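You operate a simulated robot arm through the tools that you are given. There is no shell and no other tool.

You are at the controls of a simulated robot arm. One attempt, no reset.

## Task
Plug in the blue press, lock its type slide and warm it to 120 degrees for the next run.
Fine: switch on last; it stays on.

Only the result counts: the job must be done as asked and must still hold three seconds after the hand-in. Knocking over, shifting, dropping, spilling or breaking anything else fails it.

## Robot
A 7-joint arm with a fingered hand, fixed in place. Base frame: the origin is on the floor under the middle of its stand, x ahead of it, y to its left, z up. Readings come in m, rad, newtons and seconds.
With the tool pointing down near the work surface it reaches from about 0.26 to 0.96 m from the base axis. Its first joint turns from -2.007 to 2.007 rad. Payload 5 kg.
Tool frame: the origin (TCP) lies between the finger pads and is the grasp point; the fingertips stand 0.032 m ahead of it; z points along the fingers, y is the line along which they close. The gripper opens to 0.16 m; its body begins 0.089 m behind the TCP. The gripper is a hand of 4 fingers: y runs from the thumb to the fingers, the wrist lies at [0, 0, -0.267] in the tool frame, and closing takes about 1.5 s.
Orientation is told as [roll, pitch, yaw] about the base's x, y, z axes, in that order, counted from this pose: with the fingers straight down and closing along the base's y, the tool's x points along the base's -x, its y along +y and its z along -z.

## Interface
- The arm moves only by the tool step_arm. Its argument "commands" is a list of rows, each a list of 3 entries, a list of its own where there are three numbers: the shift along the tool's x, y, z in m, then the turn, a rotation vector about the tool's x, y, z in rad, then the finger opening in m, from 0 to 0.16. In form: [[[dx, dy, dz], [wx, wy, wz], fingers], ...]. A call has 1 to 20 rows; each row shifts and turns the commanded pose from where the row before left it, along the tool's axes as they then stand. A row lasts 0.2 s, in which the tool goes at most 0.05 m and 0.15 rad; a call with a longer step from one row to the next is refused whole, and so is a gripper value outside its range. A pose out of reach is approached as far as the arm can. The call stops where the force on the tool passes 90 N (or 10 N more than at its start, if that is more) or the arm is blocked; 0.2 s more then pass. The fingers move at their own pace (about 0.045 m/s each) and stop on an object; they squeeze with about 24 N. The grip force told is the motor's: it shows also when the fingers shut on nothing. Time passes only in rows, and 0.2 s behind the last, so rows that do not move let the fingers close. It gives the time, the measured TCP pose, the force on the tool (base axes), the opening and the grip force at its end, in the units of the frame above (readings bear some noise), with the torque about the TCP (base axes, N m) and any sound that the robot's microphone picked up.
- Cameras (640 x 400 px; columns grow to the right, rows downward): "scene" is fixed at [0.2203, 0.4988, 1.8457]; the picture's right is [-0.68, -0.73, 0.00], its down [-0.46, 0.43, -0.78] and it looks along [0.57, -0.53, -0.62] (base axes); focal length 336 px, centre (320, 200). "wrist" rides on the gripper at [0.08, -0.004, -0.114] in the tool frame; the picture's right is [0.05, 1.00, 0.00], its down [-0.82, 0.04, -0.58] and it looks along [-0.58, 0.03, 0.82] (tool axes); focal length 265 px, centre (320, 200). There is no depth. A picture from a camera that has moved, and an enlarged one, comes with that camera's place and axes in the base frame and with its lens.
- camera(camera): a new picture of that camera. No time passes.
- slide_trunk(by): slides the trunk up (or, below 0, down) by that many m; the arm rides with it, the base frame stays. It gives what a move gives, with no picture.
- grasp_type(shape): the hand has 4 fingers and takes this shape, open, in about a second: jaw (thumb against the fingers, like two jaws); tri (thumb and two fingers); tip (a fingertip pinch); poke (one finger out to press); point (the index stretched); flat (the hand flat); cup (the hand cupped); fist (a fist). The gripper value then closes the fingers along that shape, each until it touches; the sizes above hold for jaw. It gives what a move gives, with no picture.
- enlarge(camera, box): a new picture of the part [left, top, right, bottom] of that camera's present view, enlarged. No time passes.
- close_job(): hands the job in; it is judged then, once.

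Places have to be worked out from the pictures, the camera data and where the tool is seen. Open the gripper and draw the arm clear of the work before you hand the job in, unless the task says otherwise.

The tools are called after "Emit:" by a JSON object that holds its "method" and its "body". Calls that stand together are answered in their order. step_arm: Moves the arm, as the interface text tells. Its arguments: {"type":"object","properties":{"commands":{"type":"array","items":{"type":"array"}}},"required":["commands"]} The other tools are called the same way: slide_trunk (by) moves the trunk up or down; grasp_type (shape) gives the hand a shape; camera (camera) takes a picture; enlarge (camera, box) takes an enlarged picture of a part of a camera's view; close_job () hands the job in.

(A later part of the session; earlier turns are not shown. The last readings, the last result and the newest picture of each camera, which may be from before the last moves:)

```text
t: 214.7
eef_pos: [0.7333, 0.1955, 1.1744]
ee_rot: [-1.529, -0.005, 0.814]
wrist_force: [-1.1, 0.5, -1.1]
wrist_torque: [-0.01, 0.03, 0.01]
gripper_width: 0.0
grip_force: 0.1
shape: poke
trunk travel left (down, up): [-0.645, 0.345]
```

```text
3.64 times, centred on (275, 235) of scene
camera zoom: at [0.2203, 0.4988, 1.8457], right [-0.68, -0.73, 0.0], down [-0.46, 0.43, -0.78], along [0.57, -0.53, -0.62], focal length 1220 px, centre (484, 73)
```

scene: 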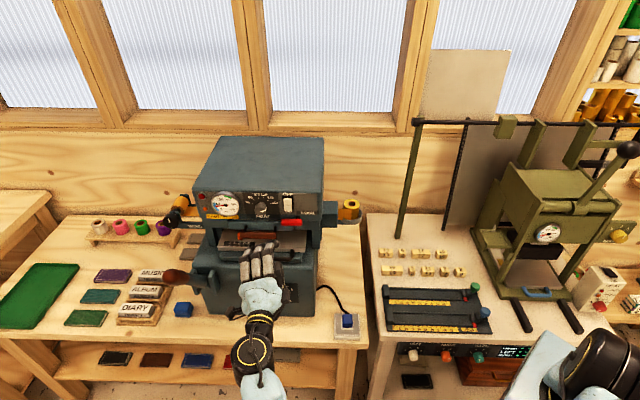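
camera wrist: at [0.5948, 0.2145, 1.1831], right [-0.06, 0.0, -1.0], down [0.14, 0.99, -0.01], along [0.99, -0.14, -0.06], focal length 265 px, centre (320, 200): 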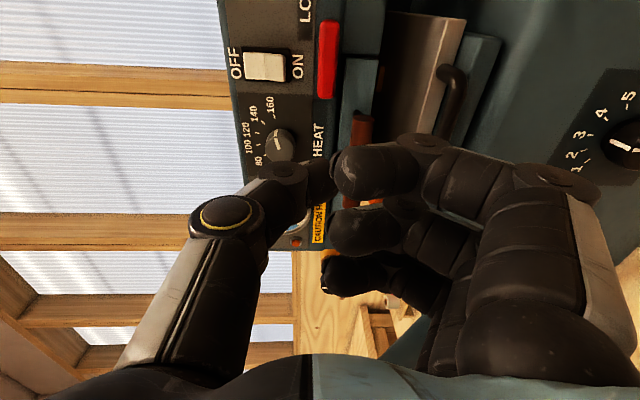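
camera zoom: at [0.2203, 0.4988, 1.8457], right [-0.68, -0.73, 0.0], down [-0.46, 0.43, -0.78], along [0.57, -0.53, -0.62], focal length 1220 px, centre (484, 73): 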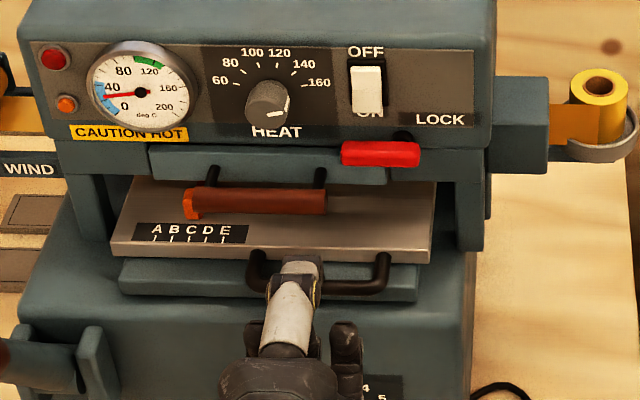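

This puts the thumb on top, pointing at the press, with the fingers well back. I'll straighten the small tilt and move to just in front of and above the lever's free end.

Emit:
{"method": "step_arm", "body": {"commands": [[[0, 0, 0], [0.042, 0.0286, 0], 0.16], [[0.0084, -0.0098, 0.035], [0, 0, 0], 0.16], [[0.0084, -0.0098, 0.035], [0, 0, 0], 0.16], [[0, 0, 0], [0, 0, 0], 0.16]]}}

Emit:
{"method": "camera", "body": {"camera": "wrist"}}

Emit:
{"method": "enlarge", "body": {"camera": "scene", "box": [240, 180, 330, 260]}}

```text
t: 215.7
eef_pos: [0.7717, 0.1321, 1.1915]
ee_rot: [-1.57, -0.006, 0.785]
wrist_force: [0.3, -0.4, -0.2]
wrist_torque: [0.02, 0.0, 0.0]
gripper_width: 0.0
grip_force: 0.0
shape: poke
trunk travel left (down, up): [-0.645, 0.345]
```

```text
taken
camera wrist: at [0.633, 0.1553, 1.1958], right [-0.03, -0.03, -1.0], down [0.17, 0.98, -0.04], along [0.99, -0.17, -0.03], focal length 265 px, centre (320, 200)
```

wrist: 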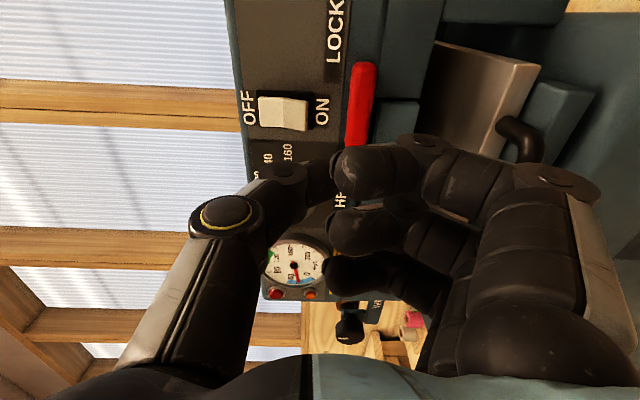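

```text
5.00 times, centred on (285, 220) of scene
camera zoom: at [0.2203, 0.4988, 1.8457], right [-0.68, -0.73, 0.0], down [-0.46, 0.43, -0.78], along [0.57, -0.53, -0.62], focal length 1678 px, centre (495, 100)
```

zoom: 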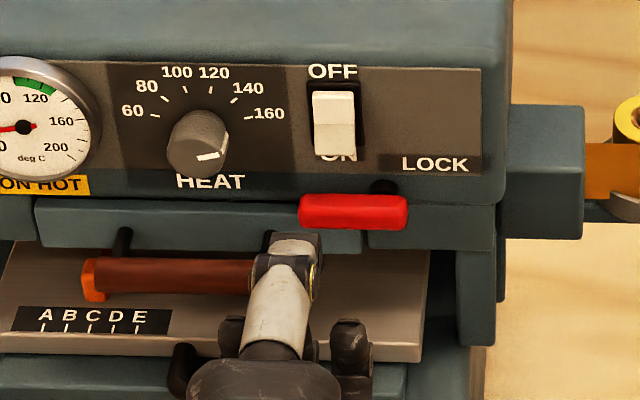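

The pose is exact. I'll lower 6 mm and shift 4 mm left so the thumb passes below and beside the switch, then advance over the lever.

Emit:
{"method": "step_arm", "body": {"commands": [[[-0.004, 0.006, 0], [0, 0, 0], 0.16], [[0, 0, 0.035], [0, 0, 0], 0.16], [[0, 0, 0.03], [0, 0, 0], 0.16], [[0, 0, 0.006], [0, 0, 0], 0.16]]}}

Emit:
{"method": "camera", "body": {"camera": "wrist"}}

Emit:
{"method": "enlarge", "body": {"camera": "scene", "box": [240, 180, 330, 260]}}

```text
t: 216.7
eef_pos: [0.8238, 0.0859, 1.1873]
ee_rot: [-1.569, -0.007, 0.788]
wrist_force: [0.8, 0.4, -0.2]
wrist_torque: [0.01, 0.02, 0.01]
gripper_width: 0.0002
grip_force: 0.0
shape: poke
trunk travel left (down, up): [-0.645, 0.345]
```

```text
taken
camera wrist: at [0.6856, 0.1094, 1.1913], right [-0.03, -0.03, -1.0], down [0.17, 0.98, -0.04], along [0.98, -0.17, -0.03], focal length 265 px, centre (320, 200)
```

wrist: 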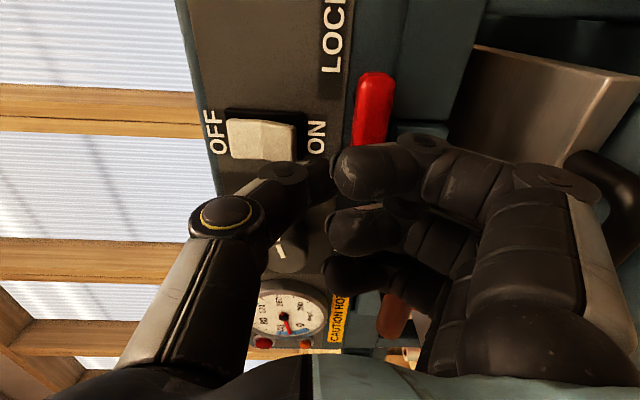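

```text
5.00 times, centred on (285, 220) of scene
camera zoom: at [0.2203, 0.4988, 1.8457], right [-0.68, -0.73, 0.0], down [-0.46, 0.43, -0.78], along [0.57, -0.53, -0.62], focal length 1678 px, centre (495, 100)
```

zoom: 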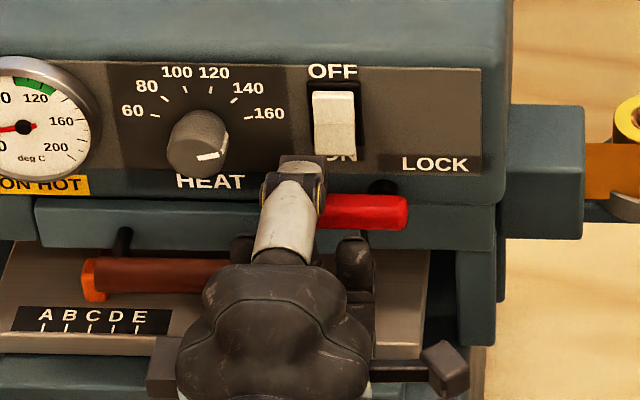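

The thumb is above the lever's left end and the switch is untouched. I'll push down in small steps.

Emit:
{"method": "step_arm", "body": {"commands": [[[0, 0.004, 0], [0, 0, 0], 0.16], [[0, 0.004, 0], [0, 0, 0], 0.16], [[0, 0.004, 0], [0, 0, 0], 0.16], [[0, 0.004, 0], [0, 0, 0], 0.16]]}}

Emit:
{"method": "enlarge", "body": {"camera": "scene", "box": [240, 180, 330, 260]}}

Emit:
{"method": "enlarge", "body": {"camera": "wrist", "box": [260, 40, 440, 200]}}

```text
t: 217.7
eef_pos: [0.8252, 0.0872, 1.1713]
ee_rot: [-1.573, -0.006, 0.784]
wrist_force: [0.6, 1.0, 0.4]
wrist_torque: [-0.04, -0.03, 0.03]
gripper_width: 0.0003
grip_force: 0.0
shape: poke
trunk travel left (down, up): [-0.645, 0.345]
```

```text
5.00 times, centred on (285, 220) of scene
camera zoom: at [0.2203, 0.4988, 1.8457], right [-0.68, -0.73, 0.0], down [-0.46, 0.43, -0.78], along [0.57, -0.53, -0.62], focal length 1678 px, centre (495, 100)
```

zoom: 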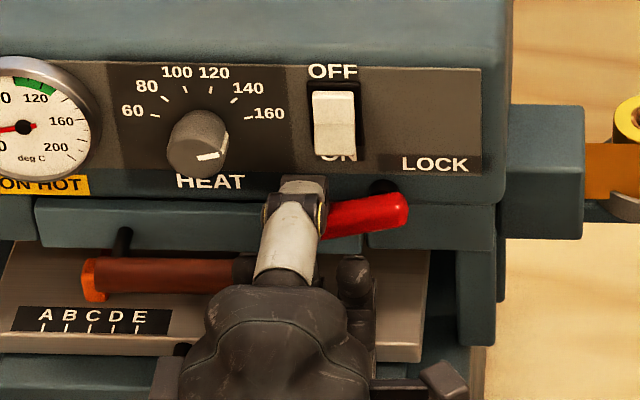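

```text
2.50 times, centred on (350, 120) of wrist
camera zoom: at [0.686, 0.1096, 1.1761], right [-0.03, -0.03, -1.0], down [0.17, 0.98, -0.04], along [0.98, -0.17, -0.03], focal length 664 px, centre (245, 400)
```

zoom: 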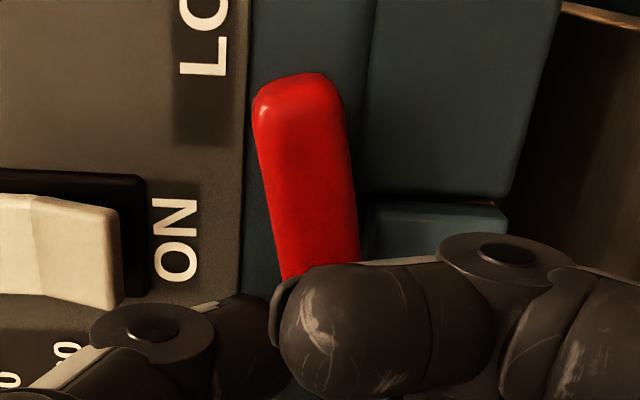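

The lever turns easily (about 10° now). I'll keep pushing along its arc.

Emit:
{"method": "step_arm", "body": {"commands": [[[0, 0.005, 0], [0, 0, 0], 0.16], [[0, 0.005, 0], [0, 0, 0], 0.16], [[0.001, 0.005, 0], [0, 0, 0], 0.16], [[0.002, 0.006, 0], [0, 0, 0], 0.16], [[0.002, 0.006, 0], [0, 0, 0], 0.16]]}}

Emit:
{"method": "enlarge", "body": {"camera": "scene", "box": [240, 180, 330, 260]}}

Emit:
{"method": "enlarge", "body": {"camera": "wrist", "box": [260, 40, 440, 200]}}

```text
t: 218.9
eef_pos: [0.8206, 0.0837, 1.1494]
ee_rot: [-1.573, -0.008, 0.786]
wrist_force: [6.7, 6.2, 16.3]
wrist_torque: [-0.26, -0.18, 0.17]
gripper_width: 0.0
grip_force: 0.1
shape: poke
trunk travel left (down, up): [-0.645, 0.345]
```

```text
5.00 times, centred on (285, 220) of scene
camera zoom: at [0.2203, 0.4988, 1.8457], right [-0.68, -0.73, 0.0], down [-0.46, 0.43, -0.78], along [0.57, -0.53, -0.62], focal length 1678 px, centre (495, 100)
```

zoom: 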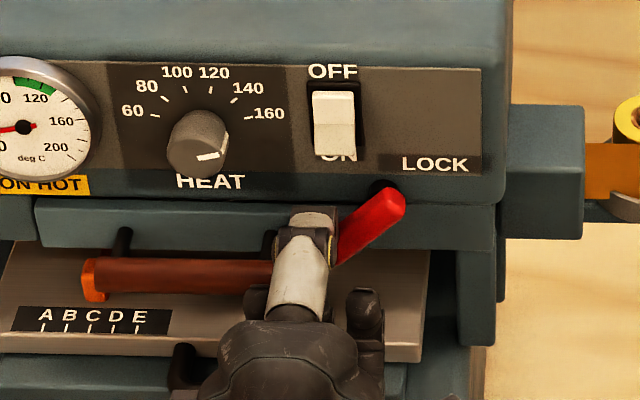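

```text
2.50 times, centred on (350, 120) of wrist
camera zoom: at [0.6818, 0.1075, 1.1512], right [-0.03, -0.03, -1.0], down [0.17, 0.98, -0.04], along [0.99, -0.17, -0.02], focal length 664 px, centre (245, 400)
```

zoom: 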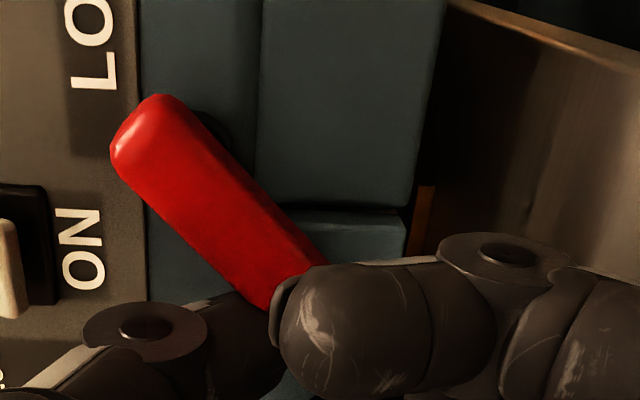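

It is at about 45° and still moving freely. I'll continue down and to the right along the arc.

Emit:
{"method": "step_arm", "body": {"commands": [[[0.003, 0.007, 0], [0, 0, 0], 0.16], [[0.004, 0.007, 0], [0, 0, 0], 0.16], [[0.005, 0.006, 0], [0, 0, 0], 0.16], [[0.006, 0.005, 0], [0, 0, 0], 0.16], [[0.006, 0.003, 0], [0, 0, 0], 0.16]]}}

Emit:
{"method": "enlarge", "body": {"camera": "scene", "box": [240, 180, 330, 260]}}

Emit:
{"method": "enlarge", "body": {"camera": "wrist", "box": [240, 20, 440, 200]}}

```text
t: 220.1
eef_pos: [0.8112, 0.0916, 1.1182]
ee_rot: [-1.579, 0.0, 0.79]
wrist_force: [60.1, 45.4, 40.0]
wrist_torque: [-1.29, 1.54, 2.6]
gripper_width: 0.0
grip_force: 0.1
shape: poke
trunk travel left (down, up): [-0.645, 0.345]
```

```text
5.00 times, centred on (285, 220) of scene
camera zoom: at [0.2203, 0.4988, 1.8457], right [-0.68, -0.73, 0.0], down [-0.46, 0.43, -0.78], along [0.57, -0.53, -0.62], focal length 1678 px, centre (495, 100)
```

zoom: 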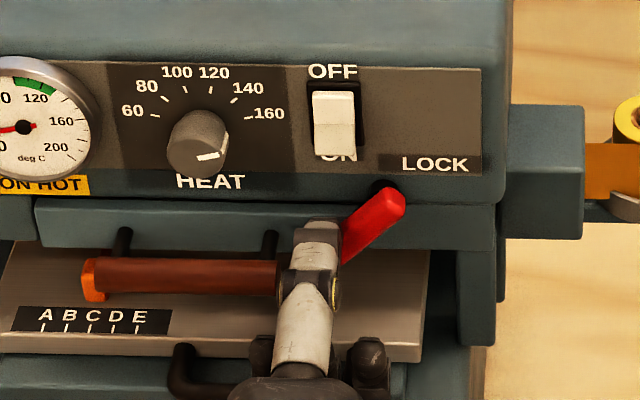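

```text
2.22 times, centred on (340, 110) of wrist
camera zoom: at [0.6709, 0.1137, 1.122], right [-0.03, -0.04, -1.0], down [0.16, 0.99, -0.05], along [0.99, -0.17, -0.02], focal length 590 px, centre (276, 400)
```

zoom: 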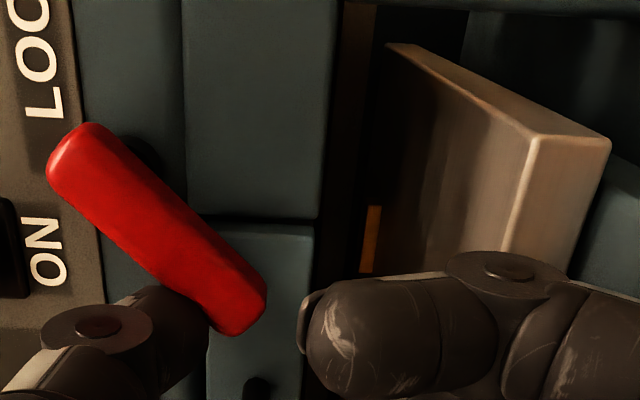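

The lever has stopped at roughly 45-50°, lying across the end of the type slide, and the force has risen (75 N), so this seems to be its end stop. I'll ease off and back away to look at it.

Emit:
{"method": "step_arm", "body": {"commands": [[[-0.008, -0.004, 0], [0, 0, 0], 0.16], [[-0.01, -0.004, 0], [0, 0, 0], 0.16], [[0, 0, -0.03], [0, 0, 0], 0.16], [[0, 0, -0.04], [0, 0, 0], 0.16]]}}

Emit:
{"method": "enlarge", "body": {"camera": "scene", "box": [240, 180, 330, 260]}}

Emit:
{"method": "camera", "body": {"camera": "wrist"}}

```text
t: 220.6
eef_pos: [0.8153, 0.0687, 1.1415]
ee_rot: [-1.576, -0.019, 0.794]
wrist_force: [28.1, 62.6, 63.3]
wrist_torque: [1.16, 3.51, 3.46]
gripper_width: 0.0001
grip_force: 0.0
shape: poke
trunk travel left (down, up): [-0.645, 0.345]
stopped in row 2: the arm was blocked; the commanded pose is now the measured one
```

```text
5.00 times, centred on (285, 220) of scene
camera zoom: at [0.2203, 0.4988, 1.8457], right [-0.68, -0.73, 0.0], down [-0.46, 0.43, -0.78], along [0.57, -0.53, -0.62], focal length 1678 px, centre (495, 100)
```

zoom: 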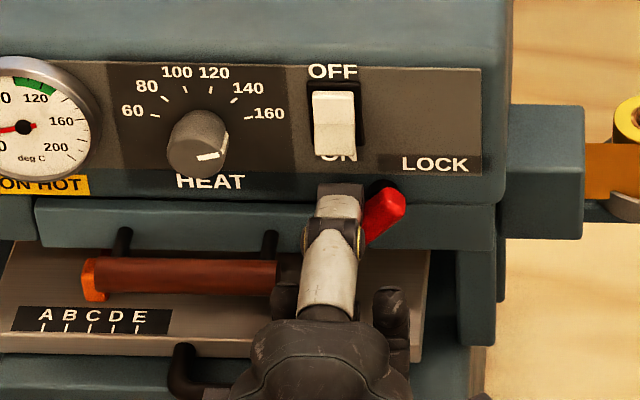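

```text
taken
camera wrist: at [0.6766, 0.0904, 1.144], right [-0.02, -0.03, -1.0], down [0.16, 0.99, -0.03], along [0.99, -0.16, -0.02], focal length 265 px, centre (320, 200)
```

wrist: 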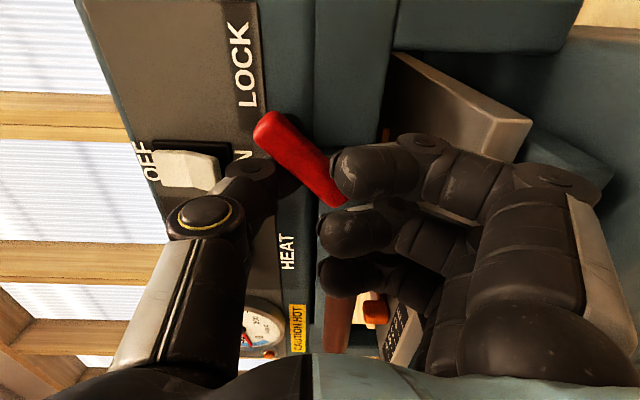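

The thumb slipped along the lever when the stored push released. I'll pull straight back out now.

Emit:
{"method": "step_arm", "body": {"commands": [[[0, -0.003, -0.02], [0, 0, 0], 0.16], [[0, 0, -0.03], [0, 0, 0], 0.16], [[0, 0, -0.04], [0, 0, 0], 0.16]]}}

Emit:
{"method": "enlarge", "body": {"camera": "scene", "box": [240, 180, 330, 260]}}

Emit:
{"method": "enlarge", "body": {"camera": "wrist", "box": [240, 20, 440, 200]}}

```text
t: 220.9
eef_pos: [0.8197, 0.0528, 1.185]
ee_rot: [-1.596, -0.092, 0.801]
wrist_force: [-6.7, 51.4, -9.1]
wrist_torque: [0.28, 0.45, 1.52]
gripper_width: 0.0001
grip_force: 0.1
shape: poke
trunk travel left (down, up): [-0.645, 0.345]
stopped in row 1: the arm was blocked; the commanded pose is now the measured one
```

```text
5.00 times, centred on (285, 220) of scene
camera zoom: at [0.2203, 0.4988, 1.8457], right [-0.68, -0.73, 0.0], down [-0.46, 0.43, -0.78], along [0.57, -0.53, -0.62], focal length 1678 px, centre (495, 100)
```

zoom: 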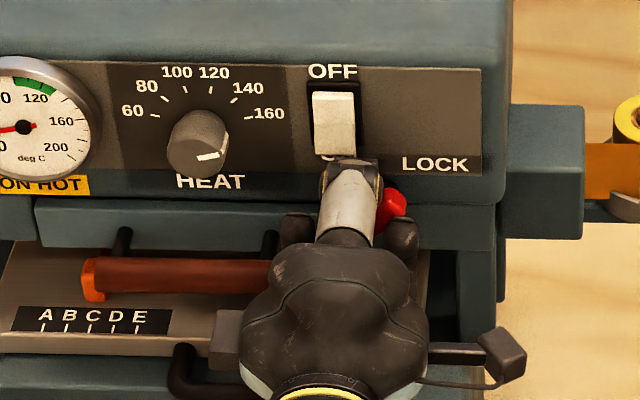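

```text
2.22 times, centred on (340, 110) of wrist
camera zoom: at [0.6812, 0.0734, 1.1803], right [0.04, 0.01, -1.0], down [0.16, 0.99, 0.02], along [0.99, -0.16, 0.04], focal length 590 px, centre (276, 400)
```

zoom: 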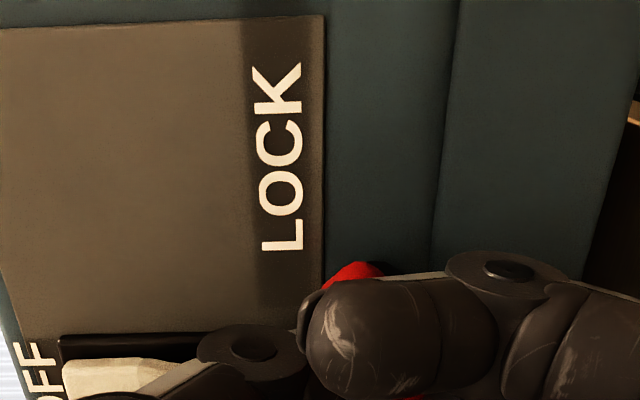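

The hand jumped rather than retreating; the arm seems to be releasing built-up strain. I'll take very small steps back and watch.

Emit:
{"method": "step_arm", "body": {"commands": [[[0, 0, -0.01], [0, 0, 0], 0.16]]}}

Emit:
{"method": "camera", "body": {"camera": "scene"}}

```text
t: 221.2
eef_pos: [0.7932, 0.0139, 1.2608]
ee_rot: [-1.506, -0.313, 0.8]
wrist_force: [-19.0, 31.4, -0.6]
wrist_torque: [0.82, 0.61, 0.68]
gripper_width: 0.0
grip_force: 0.0
shape: poke
trunk travel left (down, up): [-0.645, 0.345]
heard: click, click
stopped in row 1: the force on the tool passed its limit at 108 N (the readings are from after the stop); the commanded pose is now the measured one
```

```text
taken
```

scene: 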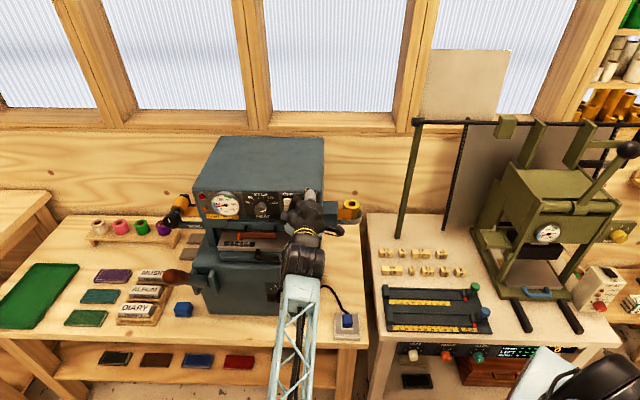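

The hand swung upward and two clicks sounded (the switch toggled and toggled back). I'll retreat straight back from the panel in one modest step and see whether it follows.

Emit:
{"method": "step_arm", "body": {"commands": [[[0, 0, -0.03], [0, 0, 0], 0.16]]}}

Emit:
{"method": "enlarge", "body": {"camera": "scene", "box": [180, 150, 400, 330]}}

```text
t: 221.5
eef_pos: [0.8155, -0.0025, 1.2751]
ee_rot: [-1.493, -0.458, 0.85]
wrist_force: [-32.5, 45.0, 18.2]
wrist_torque: [2.52, 0.6, 1.41]
gripper_width: 0.0
grip_force: 0.1
shape: poke
trunk travel left (down, up): [-0.645, 0.345]
stopped in row 1: the force on the tool passed its limit at 154 N (the readings are from after the stop); the commanded pose is now the measured one
```

```text
2.22 times, centred on (290, 240) of scene
camera zoom: at [0.2203, 0.4988, 1.8457], right [-0.68, -0.73, 0.0], down [-0.46, 0.43, -0.78], along [0.57, -0.53, -0.62], focal length 746 px, centre (387, 111)
```

zoom: 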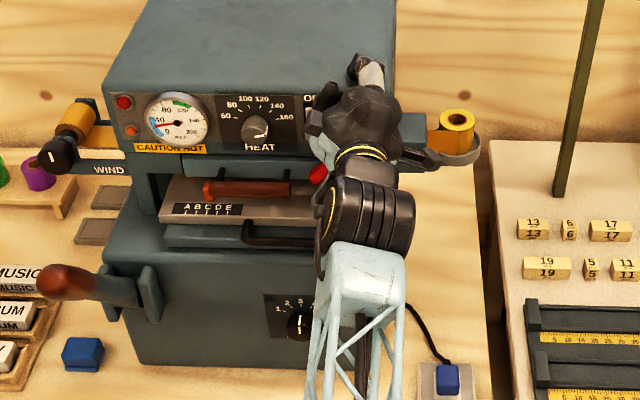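

The wrist roll has been drifting by itself toward the first (camera-below) roll, so that is where the arm wants to go. I'll roll that way while moving back, one step at a time.

Emit:
{"method": "step_arm", "body": {"commands": [[[0, 0, -0.02], [0, 0, 0.15], 0.16]]}}

```text
t: 221.7
eef_pos: [0.8212, -0.0019, 1.2852]
ee_rot: [-1.492, -0.486, 0.873]
wrist_force: [-26.3, 42.2, 5.2]
wrist_torque: [2.09, 1.09, 0.06]
gripper_width: 0.0
grip_force: 0.2
shape: poke
trunk travel left (down, up): [-0.645, 0.345]
stopped in row 1: the force on the tool passed its limit at 124 N (the readings are from after the stop); the commanded pose is now the measured one
```

Emit:
{"method": "enlarge", "body": {"camera": "scene", "box": [240, 130, 400, 300]}}

Emit:
{"method": "camera", "body": {"camera": "wrist"}}

Emit:
{"method": "camera", "body": {"camera": "scene"}}

```text
2.35 times, centred on (320, 215) of scene
camera zoom: at [0.2203, 0.4988, 1.8457], right [-0.68, -0.73, 0.0], down [-0.46, 0.43, -0.78], along [0.57, -0.53, -0.62], focal length 789 px, centre (320, 165)
```

zoom: 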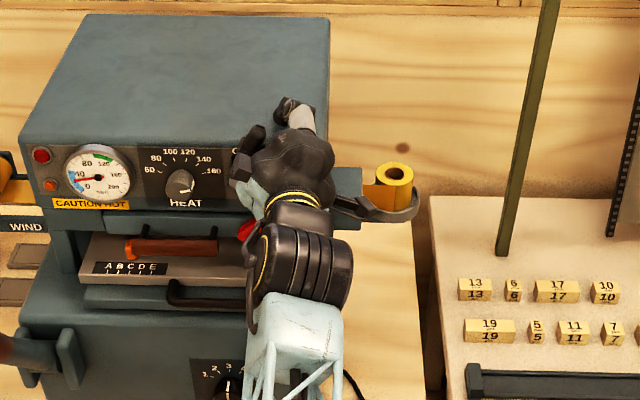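

```text
taken
camera wrist: at [0.6827, 0.0108, 1.2595], right [0.21, 0.37, -0.9], down [0.02, 0.92, 0.38], along [0.98, -0.1, 0.19], focal length 265 px, centre (320, 200)
```

wrist: 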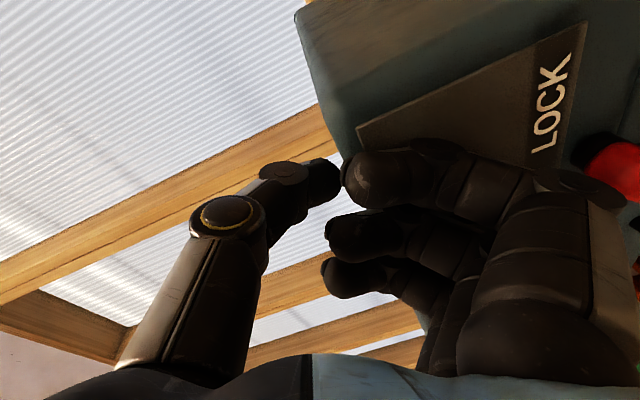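

```text
taken
```

scene: 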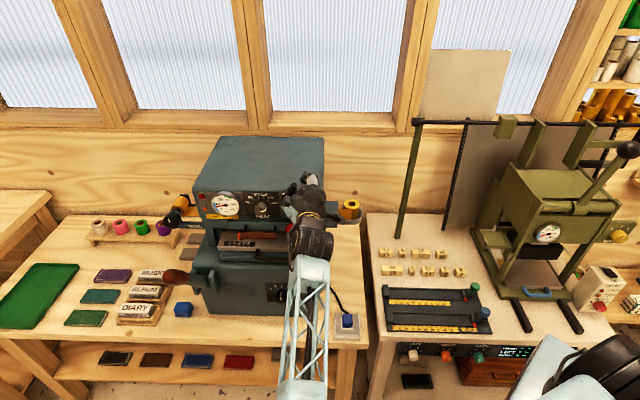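

The hand is leaning on the press's top right corner. Raising the trunk should lift it clear without relying on the arm's motion.

Emit:
{"method": "slide_trunk", "body": {"by": 0.1}}

Emit:
{"method": "camera", "body": {"camera": "scene"}}

```text
t: 223.1
eef_pos: [0.8208, -0.0162, 1.3776]
ee_rot: [-1.498, -0.467, 0.85]
wrist_force: [0.4, -0.8, -0.1]
wrist_torque: [-0.01, -0.01, 0.0]
gripper_width: 0.0
grip_force: 0.0
shape: poke
trunk travel left (down, up): [-0.745, 0.245]
```

```text
taken
```

scene: 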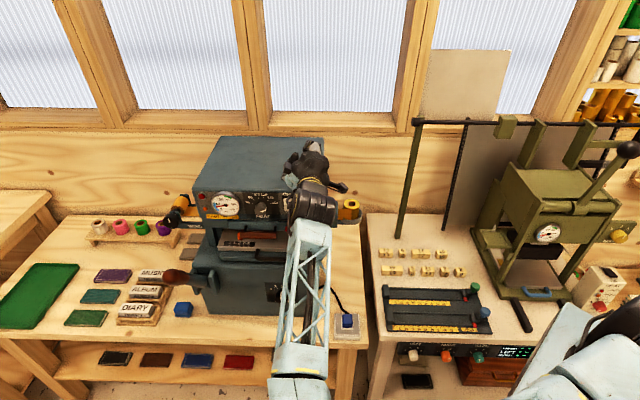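

Free of contact. Now I'll retreat backwards and check that the arm follows commands again.

Emit:
{"method": "step_arm", "body": {"commands": [[[0, 0, -0.03], [0, 0, 0], 0.16], [[0, 0, -0.03], [0, 0, 0], 0.16]]}}

Emit:
{"method": "enlarge", "body": {"camera": "scene", "box": [190, 170, 330, 250]}}

```text
t: 223.7
eef_pos: [0.7742, 0.0212, 1.3803]
ee_rot: [-1.5, -0.463, 0.852]
wrist_force: [0.4, 0.1, -0.5]
wrist_torque: [-0.02, -0.02, -0.02]
gripper_width: 0.0
grip_force: 0.0
shape: poke
trunk travel left (down, up): [-0.745, 0.245]
```

```text
4.57 times, centred on (260, 210) of scene
camera zoom: at [0.2203, 0.4988, 1.8457], right [-0.68, -0.73, 0.0], down [-0.46, 0.43, -0.78], along [0.57, -0.53, -0.62], focal length 1534 px, centre (594, 154)
```

zoom: 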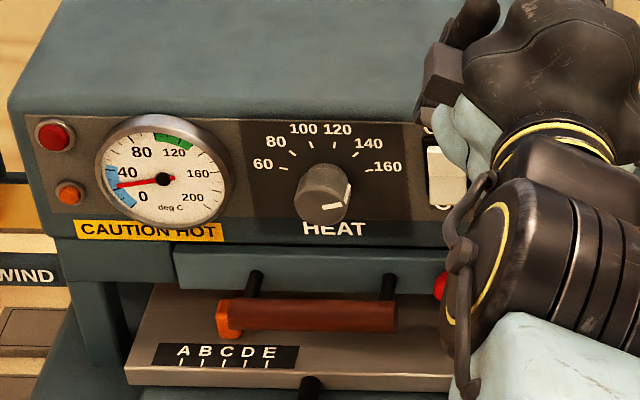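

The arm responds normally again, and the lamps are off. I'll back further away to inspect the panel and lever.

Emit:
{"method": "step_arm", "body": {"commands": [[[0, 0, -0.04], [0, 0, 0], 0.16], [[0, 0, -0.04], [0, 0, 0], 0.16], [[0, 0, -0.04], [0, 0, 0], 0.16], [[0.04, 0, -0.02], [0, 0, 0], 0.16], [[0.04, 0, 0], [0, 0, 0], 0.16], [[0.04, 0, 0], [0, 0, 0], 0.16]]}}

Emit:
{"method": "enlarge", "body": {"camera": "scene", "box": [190, 170, 330, 270]}}

Emit:
{"method": "camera", "body": {"camera": "scene"}}

```text
t: 225.1
eef_pos: [0.5938, 0.0295, 1.3374]
ee_rot: [-1.498, -0.463, 0.85]
wrist_force: [-0.4, 0.5, 0.7]
wrist_torque: [0.01, 0.02, 0.01]
gripper_width: 0.0003
grip_force: 0.1
shape: poke
trunk travel left (down, up): [-0.745, 0.245]
```

```text
4.00 times, centred on (260, 220) of scene
camera zoom: at [0.2203, 0.4988, 1.8457], right [-0.68, -0.73, 0.0], down [-0.46, 0.43, -0.78], along [0.57, -0.53, -0.62], focal length 1342 px, centre (560, 120)
```

zoom: 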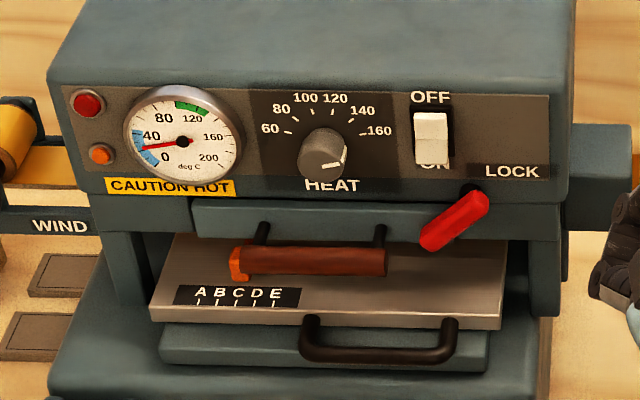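

```text
taken
```

scene: 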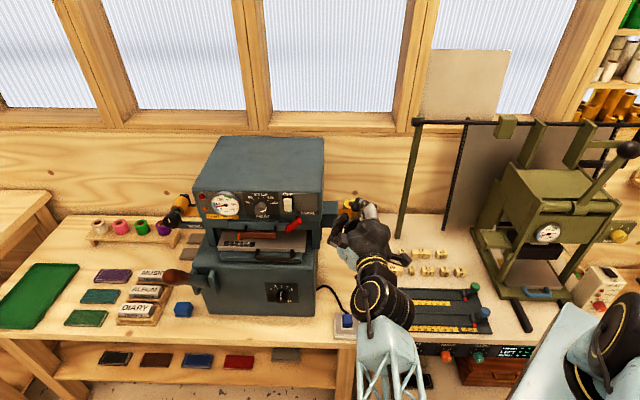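

The lever now points down-left at about 45° and stays there; the earlier blockage was my curled fingers meeting the lower bow handle, not the lever's stop. To push it further I want the fingers on the right side and the thumb coming from the left. I'll test whether that roll is reachable here in free space.

Emit:
{"method": "step_arm", "body": {"commands": [[[0, 0, 0], [0, 0, -0.145], 0.16], [[0, 0, 0], [0, 0, -0.145], 0.16], [[0, 0, 0], [0, 0, -0.145], 0.16], [[0, 0, 0], [0, 0, -0.145], 0.16], [[0, 0, 0], [0, 0, -0.145], 0.16], [[0, 0, 0], [0, 0, -0.145], 0.16], [[0, 0, 0], [0, 0, -0.145], 0.16], [[0, 0, 0], [0, 0, -0.145], 0.16], [[0, 0, 0], [0, 0, -0.145], 0.16], [[0, 0, 0], [0, 0, -0.145], 0.16], [[0, 0, 0], [0, 0, -0.145], 0.16], [[0, 0, 0], [0, 0, -0.145], 0.16], [[0, 0, 0], [0, 0, -0.145], 0.16], [[0, 0, 0], [0, 0, -0.145], 0.16]]}}

Emit:
{"method": "camera", "body": {"camera": "wrist"}}

Emit:
{"method": "camera", "body": {"camera": "scene"}}

```text
t: 228.1
eef_pos: [0.5951, 0.0404, 1.3313]
ee_rot: [-0.484, 1.408, 1.983]
wrist_force: [-0.6, -0.9, 0.1]
wrist_torque: [-0.02, -0.01, -0.02]
gripper_width: 0.0
grip_force: 0.0
shape: poke
trunk travel left (down, up): [-0.745, 0.245]
```

```text
taken
camera wrist: at [0.5133, 0.101, 1.4272], right [-0.62, -0.78, -0.02], down [-0.53, 0.44, -0.73], along [0.58, -0.44, -0.69], focal length 265 px, centre (320, 200)
```

wrist: 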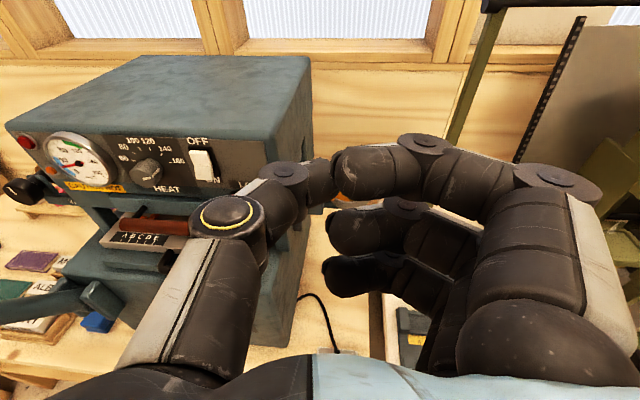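

```text
taken
```

scene: 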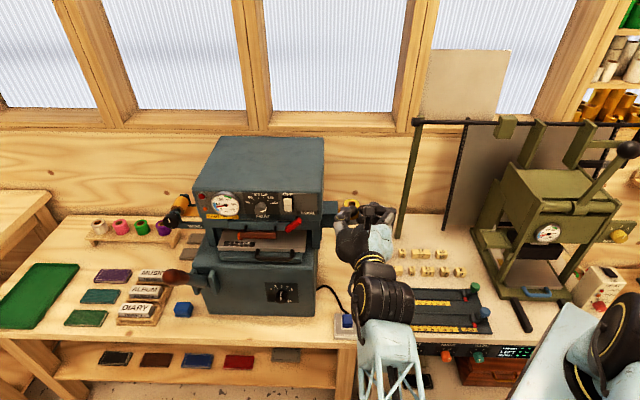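

That roll is reachable, and the camera is now upright. I'll level it exactly toward the panel and move in front of the lever.

Emit:
{"method": "step_arm", "body": {"commands": [[[0, 0, 0], [-0.0589, 0.0712, 0], 0.16], [[0, 0, 0], [-0.0588, 0.0713, 0], 0.16], [[-0.0262, -0.0343, 0], [0, 0, 0], 0.16], [[-0.0262, -0.0343, 0], [0, 0, 0], 0.16], [[-0.0262, -0.0343, 0], [0, 0, 0], 0.16], [[-0.0262, -0.0343, 0], [0, 0, 0], 0.16], [[-0.0262, -0.0343, 0], [0, 0, 0], 0.16], [[-0.0262, -0.0342, 0], [0, 0, 0], 0.16], [[0, 0, 0], [0, 0, 0], 0.16]]}}

Emit:
{"method": "camera", "body": {"camera": "wrist"}}

Emit:
{"method": "camera", "body": {"camera": "scene"}}

```text
t: 230.1
eef_pos: [0.7521, 0.1665, 1.1769]
ee_rot: [-3.071, 1.495, -0.733]
wrist_force: [0.0, -0.2, -0.8]
wrist_torque: [0.01, -0.01, -0.01]
gripper_width: 0.0
grip_force: 0.1
shape: poke
trunk travel left (down, up): [-0.745, 0.245]
```

```text
taken
camera wrist: at [0.67, 0.2543, 1.2482], right [-0.72, -0.69, 0.05], down [-0.38, 0.34, -0.86], along [0.58, -0.64, -0.51], focal length 265 px, centre (320, 200)
```

wrist: 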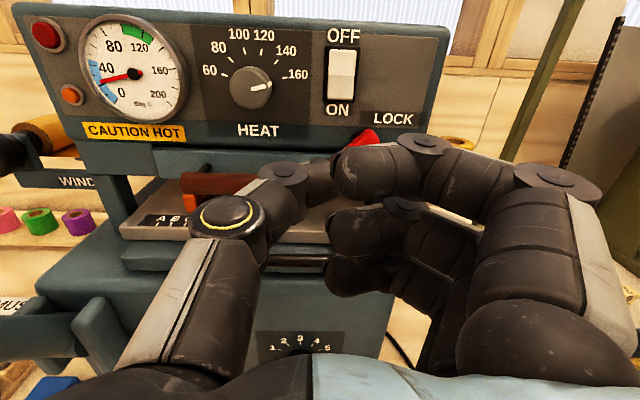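

```text
taken
```

scene: 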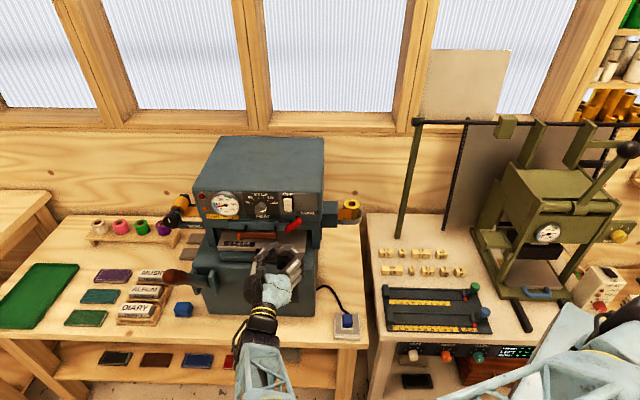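

This gives an ideal upright view of the whole panel. I'll enlarge the dial and the lever region.

Emit:
{"method": "enlarge", "body": {"camera": "wrist", "box": [190, 15, 330, 145]}}

Emit:
{"method": "enlarge", "body": {"camera": "wrist", "box": [280, 90, 440, 200]}}

```text
3.08 times, centred on (260, 80) of wrist
camera zoom: at [0.67, 0.2543, 1.2482], right [-0.72, -0.69, 0.05], down [-0.38, 0.34, -0.86], along [0.58, -0.64, -0.51], focal length 817 px, centre (505, 569)
```

zoom: 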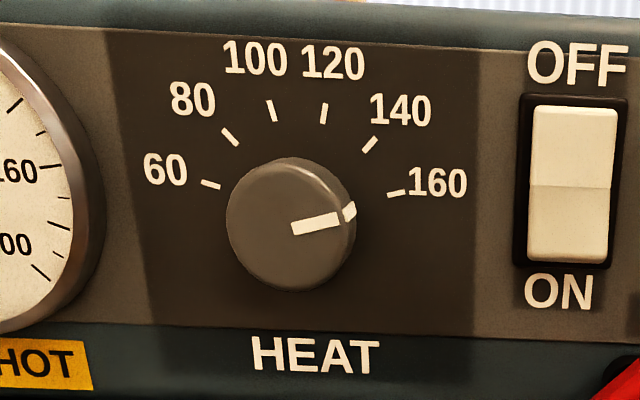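

```text
3.64 times, centred on (360, 145) of wrist
camera zoom: at [0.67, 0.2543, 1.2482], right [-0.72, -0.69, 0.05], down [-0.38, 0.34, -0.86], along [0.58, -0.64, -0.51], focal length 965 px, centre (174, 400)
```

zoom: 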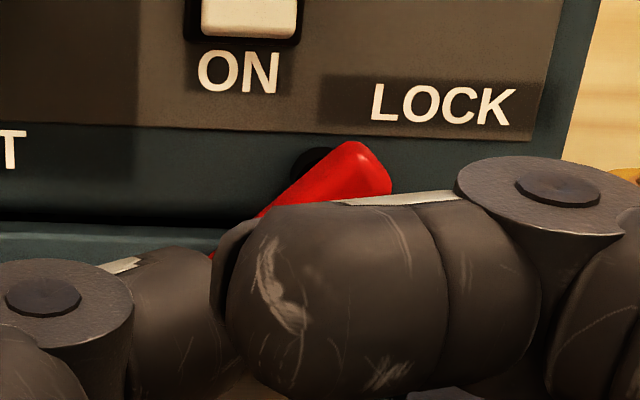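

The dial reads almost exactly 160 (ticks are 30° apart), so it must turn 60° anticlockwise later. First the lever: I'll level the hand, lower slightly, and advance so the thumb is to the left of the lever, staying below the switch.

Emit:
{"method": "step_arm", "body": {"commands": [[[0, 0, 0], [0, -0.08, 0], 0.16], [[-0.0169, -0.0014, 0], [0, 0, 0], 0.16], [[0, 0, 0.04], [0, 0, 0], 0.16], [[0, 0, 0.04], [0, 0, 0], 0.16], [[0, 0, 0], [0, 0, 0], 0.16]]}}

Emit:
{"method": "camera", "body": {"camera": "wrist"}}

Emit:
{"method": "enlarge", "body": {"camera": "scene", "box": [240, 180, 330, 260]}}

```text
t: 231.2
eef_pos: [0.8066, 0.1064, 1.1596]
ee_rot: [-1.147, 1.566, 1.191]
wrist_force: [-0.2, 0.1, 0.0]
wrist_torque: [-0.02, 0.0, -0.01]
gripper_width: 0.0002
grip_force: 0.0
shape: poke
trunk travel left (down, up): [-0.745, 0.245]
```

```text
taken
camera wrist: at [0.7298, 0.1903, 1.2408], right [-0.72, -0.69, 0.05], down [-0.43, 0.39, -0.81], along [0.55, -0.61, -0.58], focal length 265 px, centre (320, 200)
```

wrist: 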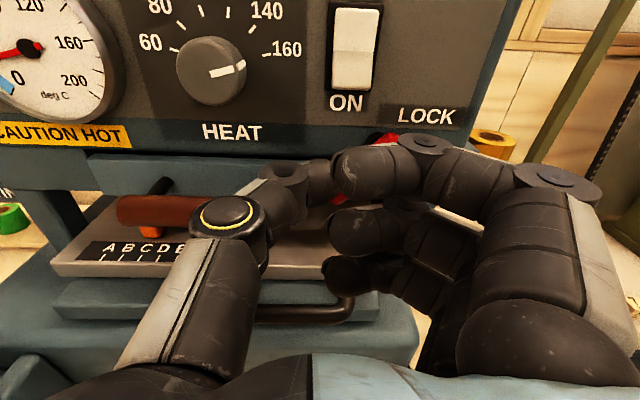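

```text
5.00 times, centred on (285, 220) of scene
camera zoom: at [0.2203, 0.4988, 1.8457], right [-0.68, -0.73, 0.0], down [-0.46, 0.43, -0.78], along [0.57, -0.53, -0.62], focal length 1678 px, centre (495, 100)
```

zoom: 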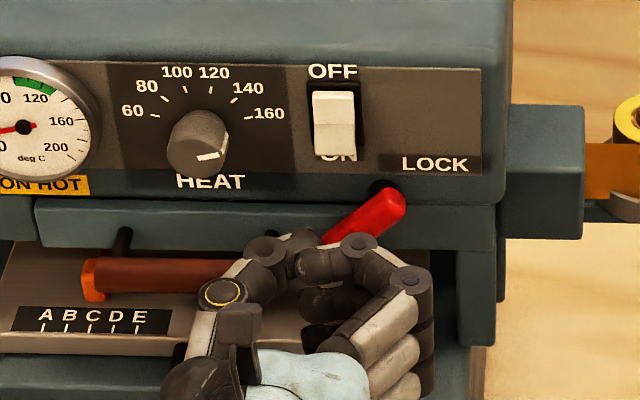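

The thumb is just left of the lever. I'll shift 5 mm left, advance 3 cm, and look.

Emit:
{"method": "step_arm", "body": {"commands": [[[0, -0.005, 0], [0, 0, 0], 0.16], [[0, 0, 0.016], [0, 0, 0], 0.16], [[0, 0, 0.014], [0, 0, 0], 0.16], [[0, 0, 0], [0, 0, 0], 0.16]]}}

Emit:
{"method": "enlarge", "body": {"camera": "wrist", "box": [230, 80, 430, 230]}}

Emit:
{"method": "enlarge", "body": {"camera": "scene", "box": [240, 180, 330, 260]}}

```text
t: 232.2
eef_pos: [0.8347, 0.0882, 1.1626]
ee_rot: [-1.173, 1.566, 1.164]
wrist_force: [0.1, 0.2, -0.7]
wrist_torque: [0.0, 0.01, 0.03]
gripper_width: 0.0
grip_force: 0.1
shape: poke
trunk travel left (down, up): [-0.745, 0.245]
```

```text
2.67 times, centred on (330, 155) of wrist
camera zoom: at [0.757, 0.1717, 1.2435], right [-0.72, -0.69, 0.05], down [-0.43, 0.39, -0.81], along [0.55, -0.61, -0.58], focal length 708 px, centre (293, 320)
```

zoom: 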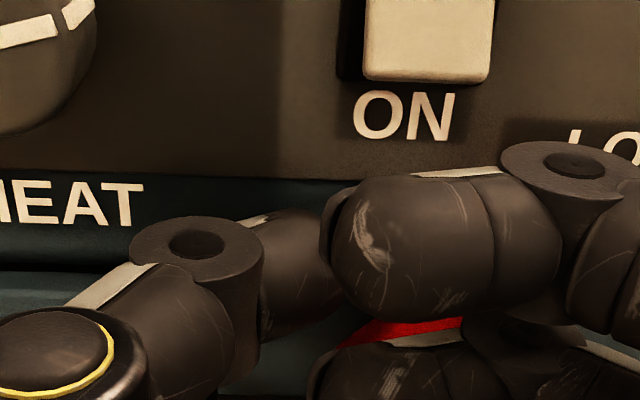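

```text
5.00 times, centred on (285, 220) of scene
camera zoom: at [0.2203, 0.4988, 1.8457], right [-0.68, -0.73, 0.0], down [-0.46, 0.43, -0.78], along [0.57, -0.53, -0.62], focal length 1678 px, centre (495, 100)
```

zoom: 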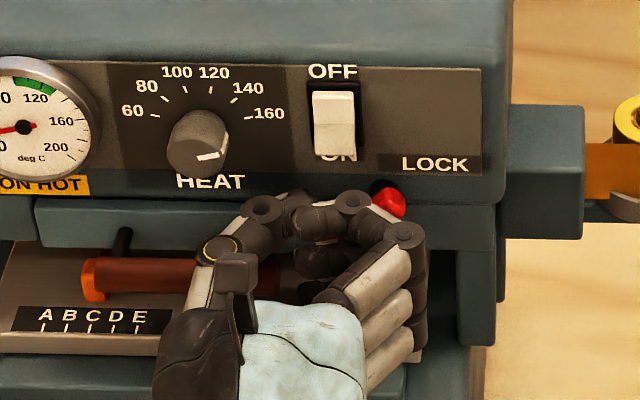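

The thumb is beside the lever without touching it. I'll now push it rightward and down along the arc, in small steps.

Emit:
{"method": "step_arm", "body": {"commands": [[[0, 0.0075, 0], [0, 0, 0], 0.16], [[-0.001, 0.007, 0], [0, 0, 0], 0.16], [[-0.0033, 0.0017, 0], [0, 0, 0], 0.16], [[-0.0033, 0.0016, 0], [0, 0, 0], 0.16]]}}

Emit:
{"method": "enlarge", "body": {"camera": "scene", "box": [240, 180, 330, 260]}}

```text
t: 233.2
eef_pos: [0.8224, 0.0765, 1.156]
ee_rot: [-1.372, 1.563, 0.965]
wrist_force: [3.6, 2.6, 5.1]
wrist_torque: [-0.08, -0.04, 0.08]
gripper_width: 0.0002
grip_force: 0.1
shape: poke
trunk travel left (down, up): [-0.745, 0.245]
```

```text
5.00 times, centred on (285, 220) of scene
camera zoom: at [0.2203, 0.4988, 1.8457], right [-0.68, -0.73, 0.0], down [-0.46, 0.43, -0.78], along [0.57, -0.53, -0.62], focal length 1678 px, centre (495, 100)
```

zoom: 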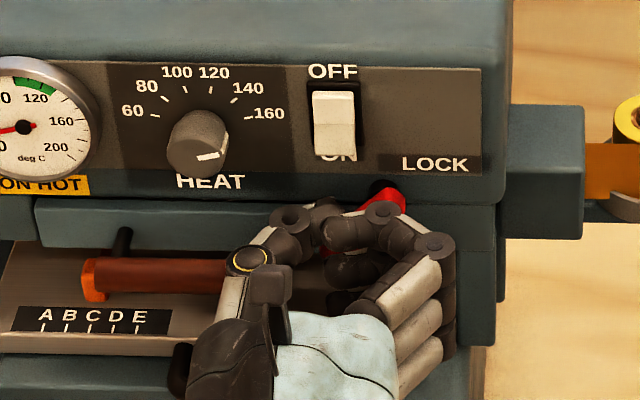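

Light contact. Continue along the arc.

Emit:
{"method": "step_arm", "body": {"commands": [[[-0.0034, 0.0018, 0], [0, 0, 0], 0.16], [[-0.0034, 0.0018, 0], [0, 0, 0], 0.16], [[-0.0029, 0.0026, 0], [0, 0, 0], 0.16]]}}

Emit:
{"method": "enlarge", "body": {"camera": "scene", "box": [240, 180, 330, 260]}}

Emit:
{"method": "enlarge", "body": {"camera": "wrist", "box": [230, 80, 430, 230]}}

```text
t: 234.1
eef_pos: [0.8171, 0.074, 1.1519]
ee_rot: [-2.286, 1.557, 0.051]
wrist_force: [5.1, 17.0, 56.1]
wrist_torque: [-0.79, -0.81, 0.3]
gripper_width: 0.0
grip_force: 0.1
shape: poke
trunk travel left (down, up): [-0.745, 0.245]
```

```text
5.00 times, centred on (285, 220) of scene
camera zoom: at [0.2203, 0.4988, 1.8457], right [-0.68, -0.73, 0.0], down [-0.46, 0.43, -0.78], along [0.57, -0.53, -0.62], focal length 1678 px, centre (495, 100)
```

zoom: 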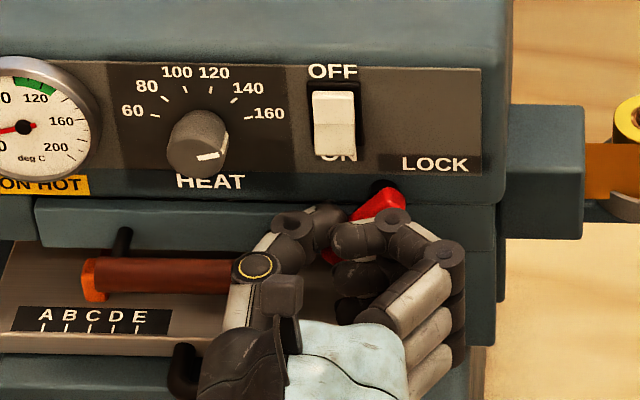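

```text
2.67 times, centred on (330, 155) of wrist
camera zoom: at [0.7385, 0.1583, 1.2323], right [-0.72, -0.69, 0.04], down [-0.42, 0.39, -0.82], along [0.55, -0.61, -0.57], focal length 708 px, centre (293, 320)
```

zoom: 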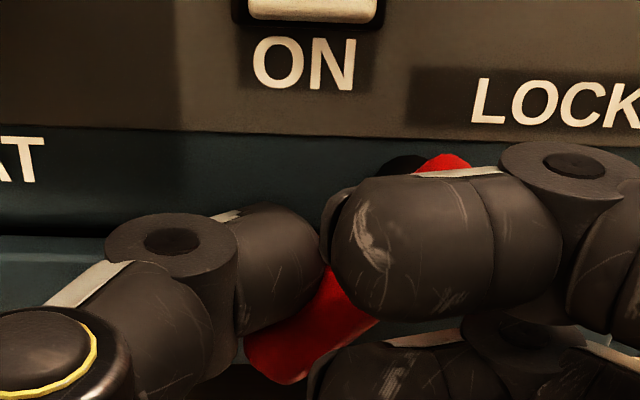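

The thumb tip presses the lever with about 58 N and it no longer turns, so ~45-50° really is its end stop, with the latch across the slide's edge. I'll ease the pressure off gently and back straight out.

Emit:
{"method": "step_arm", "body": {"commands": [[[0.004, -0.002, 0], [0, 0, 0], 0.16], [[0.004, -0.003, 0], [0, 0, 0], 0.16], [[0.002, -0.003, 0], [0, 0, 0], 0.16]]}}

Emit:
{"method": "step_arm", "body": {"commands": [[[0, 0, -0.02], [0, 0, 0], 0.16], [[0, 0, -0.03], [0, 0, 0], 0.16]]}}

Emit:
{"method": "enlarge", "body": {"camera": "scene", "box": [240, 180, 330, 260]}}

```text
t: 234.8
eef_pos: [0.8205, 0.077, 1.154]
ee_rot: [-0.837, 1.565, 1.498]
wrist_force: [3.3, 0.4, 21.6]
wrist_torque: [-0.33, -0.19, 0.11]
gripper_width: 0.0001
grip_force: 0.0
shape: poke
trunk travel left (down, up): [-0.745, 0.245]
```

```text
t: 235.4
eef_pos: [0.7879, 0.1137, 1.152]
ee_rot: [-0.854, 1.564, 1.481]
wrist_force: [0.3, -0.2, -0.2]
wrist_torque: [0.0, 0.01, -0.01]
gripper_width: 0.0
grip_force: 0.0
shape: poke
trunk travel left (down, up): [-0.745, 0.245]
```

```text
5.00 times, centred on (285, 220) of scene
camera zoom: at [0.2203, 0.4988, 1.8457], right [-0.68, -0.73, 0.0], down [-0.46, 0.43, -0.78], along [0.57, -0.53, -0.62], focal length 1678 px, centre (495, 100)
```

zoom: 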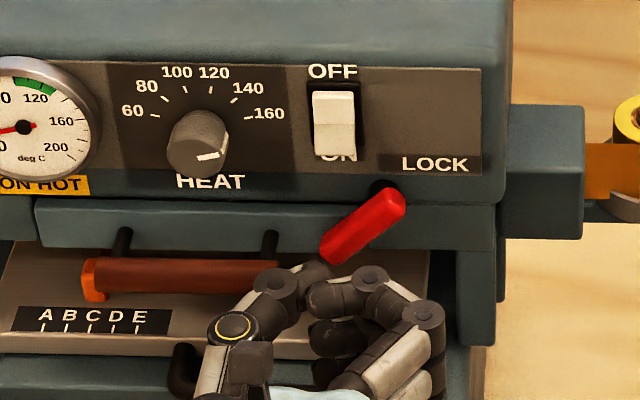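

The lever is resting at the stop. Next the dial: knob face at about (a 0.540, l 0.7065, z 1.2115), radius 18 mm. I'll back off, take the jaw shape, pre-rotate the hand about 50° so that turning the knob 60° anticlockwise ends near this comfortable roll, and line up.

Emit:
{"method": "step_arm", "body": {"commands": [[[0, 0, -0.04], [0, 0, 0], 0.16], [[0.03, 0, -0.04], [0, 0, 0], 0.16]]}}

Emit:
{"method": "grasp_type", "body": {"shape": "jaw"}}

Emit:
{"method": "step_arm", "body": {"commands": [[[0, 0, 0], [0, 0, 0.1455], 0.06], [[0, 0, 0], [0, 0, 0.1455], 0.06], [[0, 0, 0], [0, 0, 0.1455], 0.06], [[0, 0, 0], [0, 0, 0.1455], 0.06], [[0, 0, 0], [0, 0, 0.1455], 0.06], [[0, 0, 0], [0, 0, 0.1455], 0.06], [[0, 0, 0], [0, 0, 0], 0.06]]}}

Emit:
{"method": "camera", "body": {"camera": "wrist"}}

Emit:
{"method": "enlarge", "body": {"camera": "scene", "box": [190, 170, 330, 270]}}

```text
t: 236.1
eef_pos: [0.7325, 0.1686, 1.1846]
ee_rot: [-1.177, 1.566, 1.158]
wrist_force: [0.0, 0.3, 1.2]
wrist_torque: [0.02, 0.02, 0.05]
gripper_width: 0.0001
grip_force: 0.0
shape: poke
trunk travel left (down, up): [-0.745, 0.245]
```

```text
t: 236.9
eef_pos: [0.7327, 0.1703, 1.1834]
ee_rot: [-1.128, 1.567, 1.208]
wrist_force: [0.3, 0.1, -0.8]
wrist_torque: [-0.01, -0.01, 0.0]
gripper_width: 0.1601
grip_force: 0.2
shape: jaw
trunk travel left (down, up): [-0.745, 0.245]
```

```text
t: 238.6
eef_pos: [0.7322, 0.1712, 1.1851]
ee_rot: [-1.567, 0.689, 0.768]
wrist_force: [-0.5, -0.6, 0.7]
wrist_torque: [0.02, 0.01, 0.01]
gripper_width: 0.0608
grip_force: 0.1
shape: jaw
trunk travel left (down, up): [-0.745, 0.245]
```

```text
taken
camera wrist: at [0.6099, 0.2112, 1.2399], right [-0.49, -0.47, -0.74], down [0.03, 0.83, -0.55], along [0.87, -0.29, -0.39], focal length 265 px, centre (320, 200)
```

wrist: 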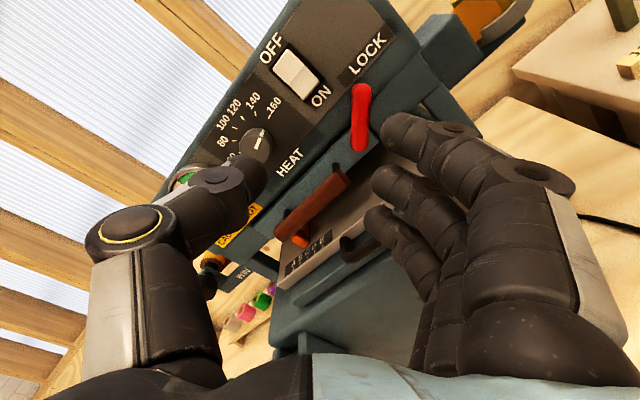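

```text
4.00 times, centred on (260, 220) of scene
camera zoom: at [0.2203, 0.4988, 1.8457], right [-0.68, -0.73, 0.0], down [-0.46, 0.43, -0.78], along [0.57, -0.53, -0.62], focal length 1342 px, centre (560, 120)
```

zoom: 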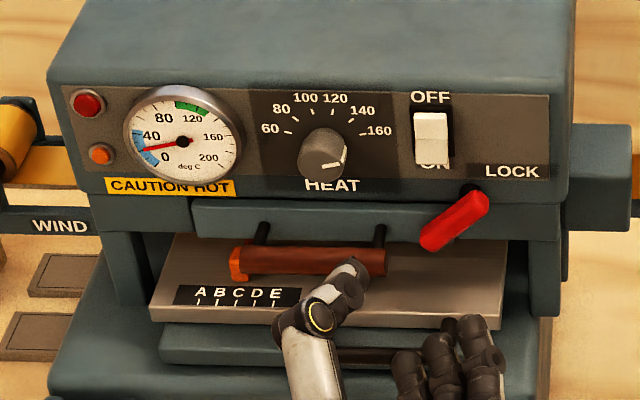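

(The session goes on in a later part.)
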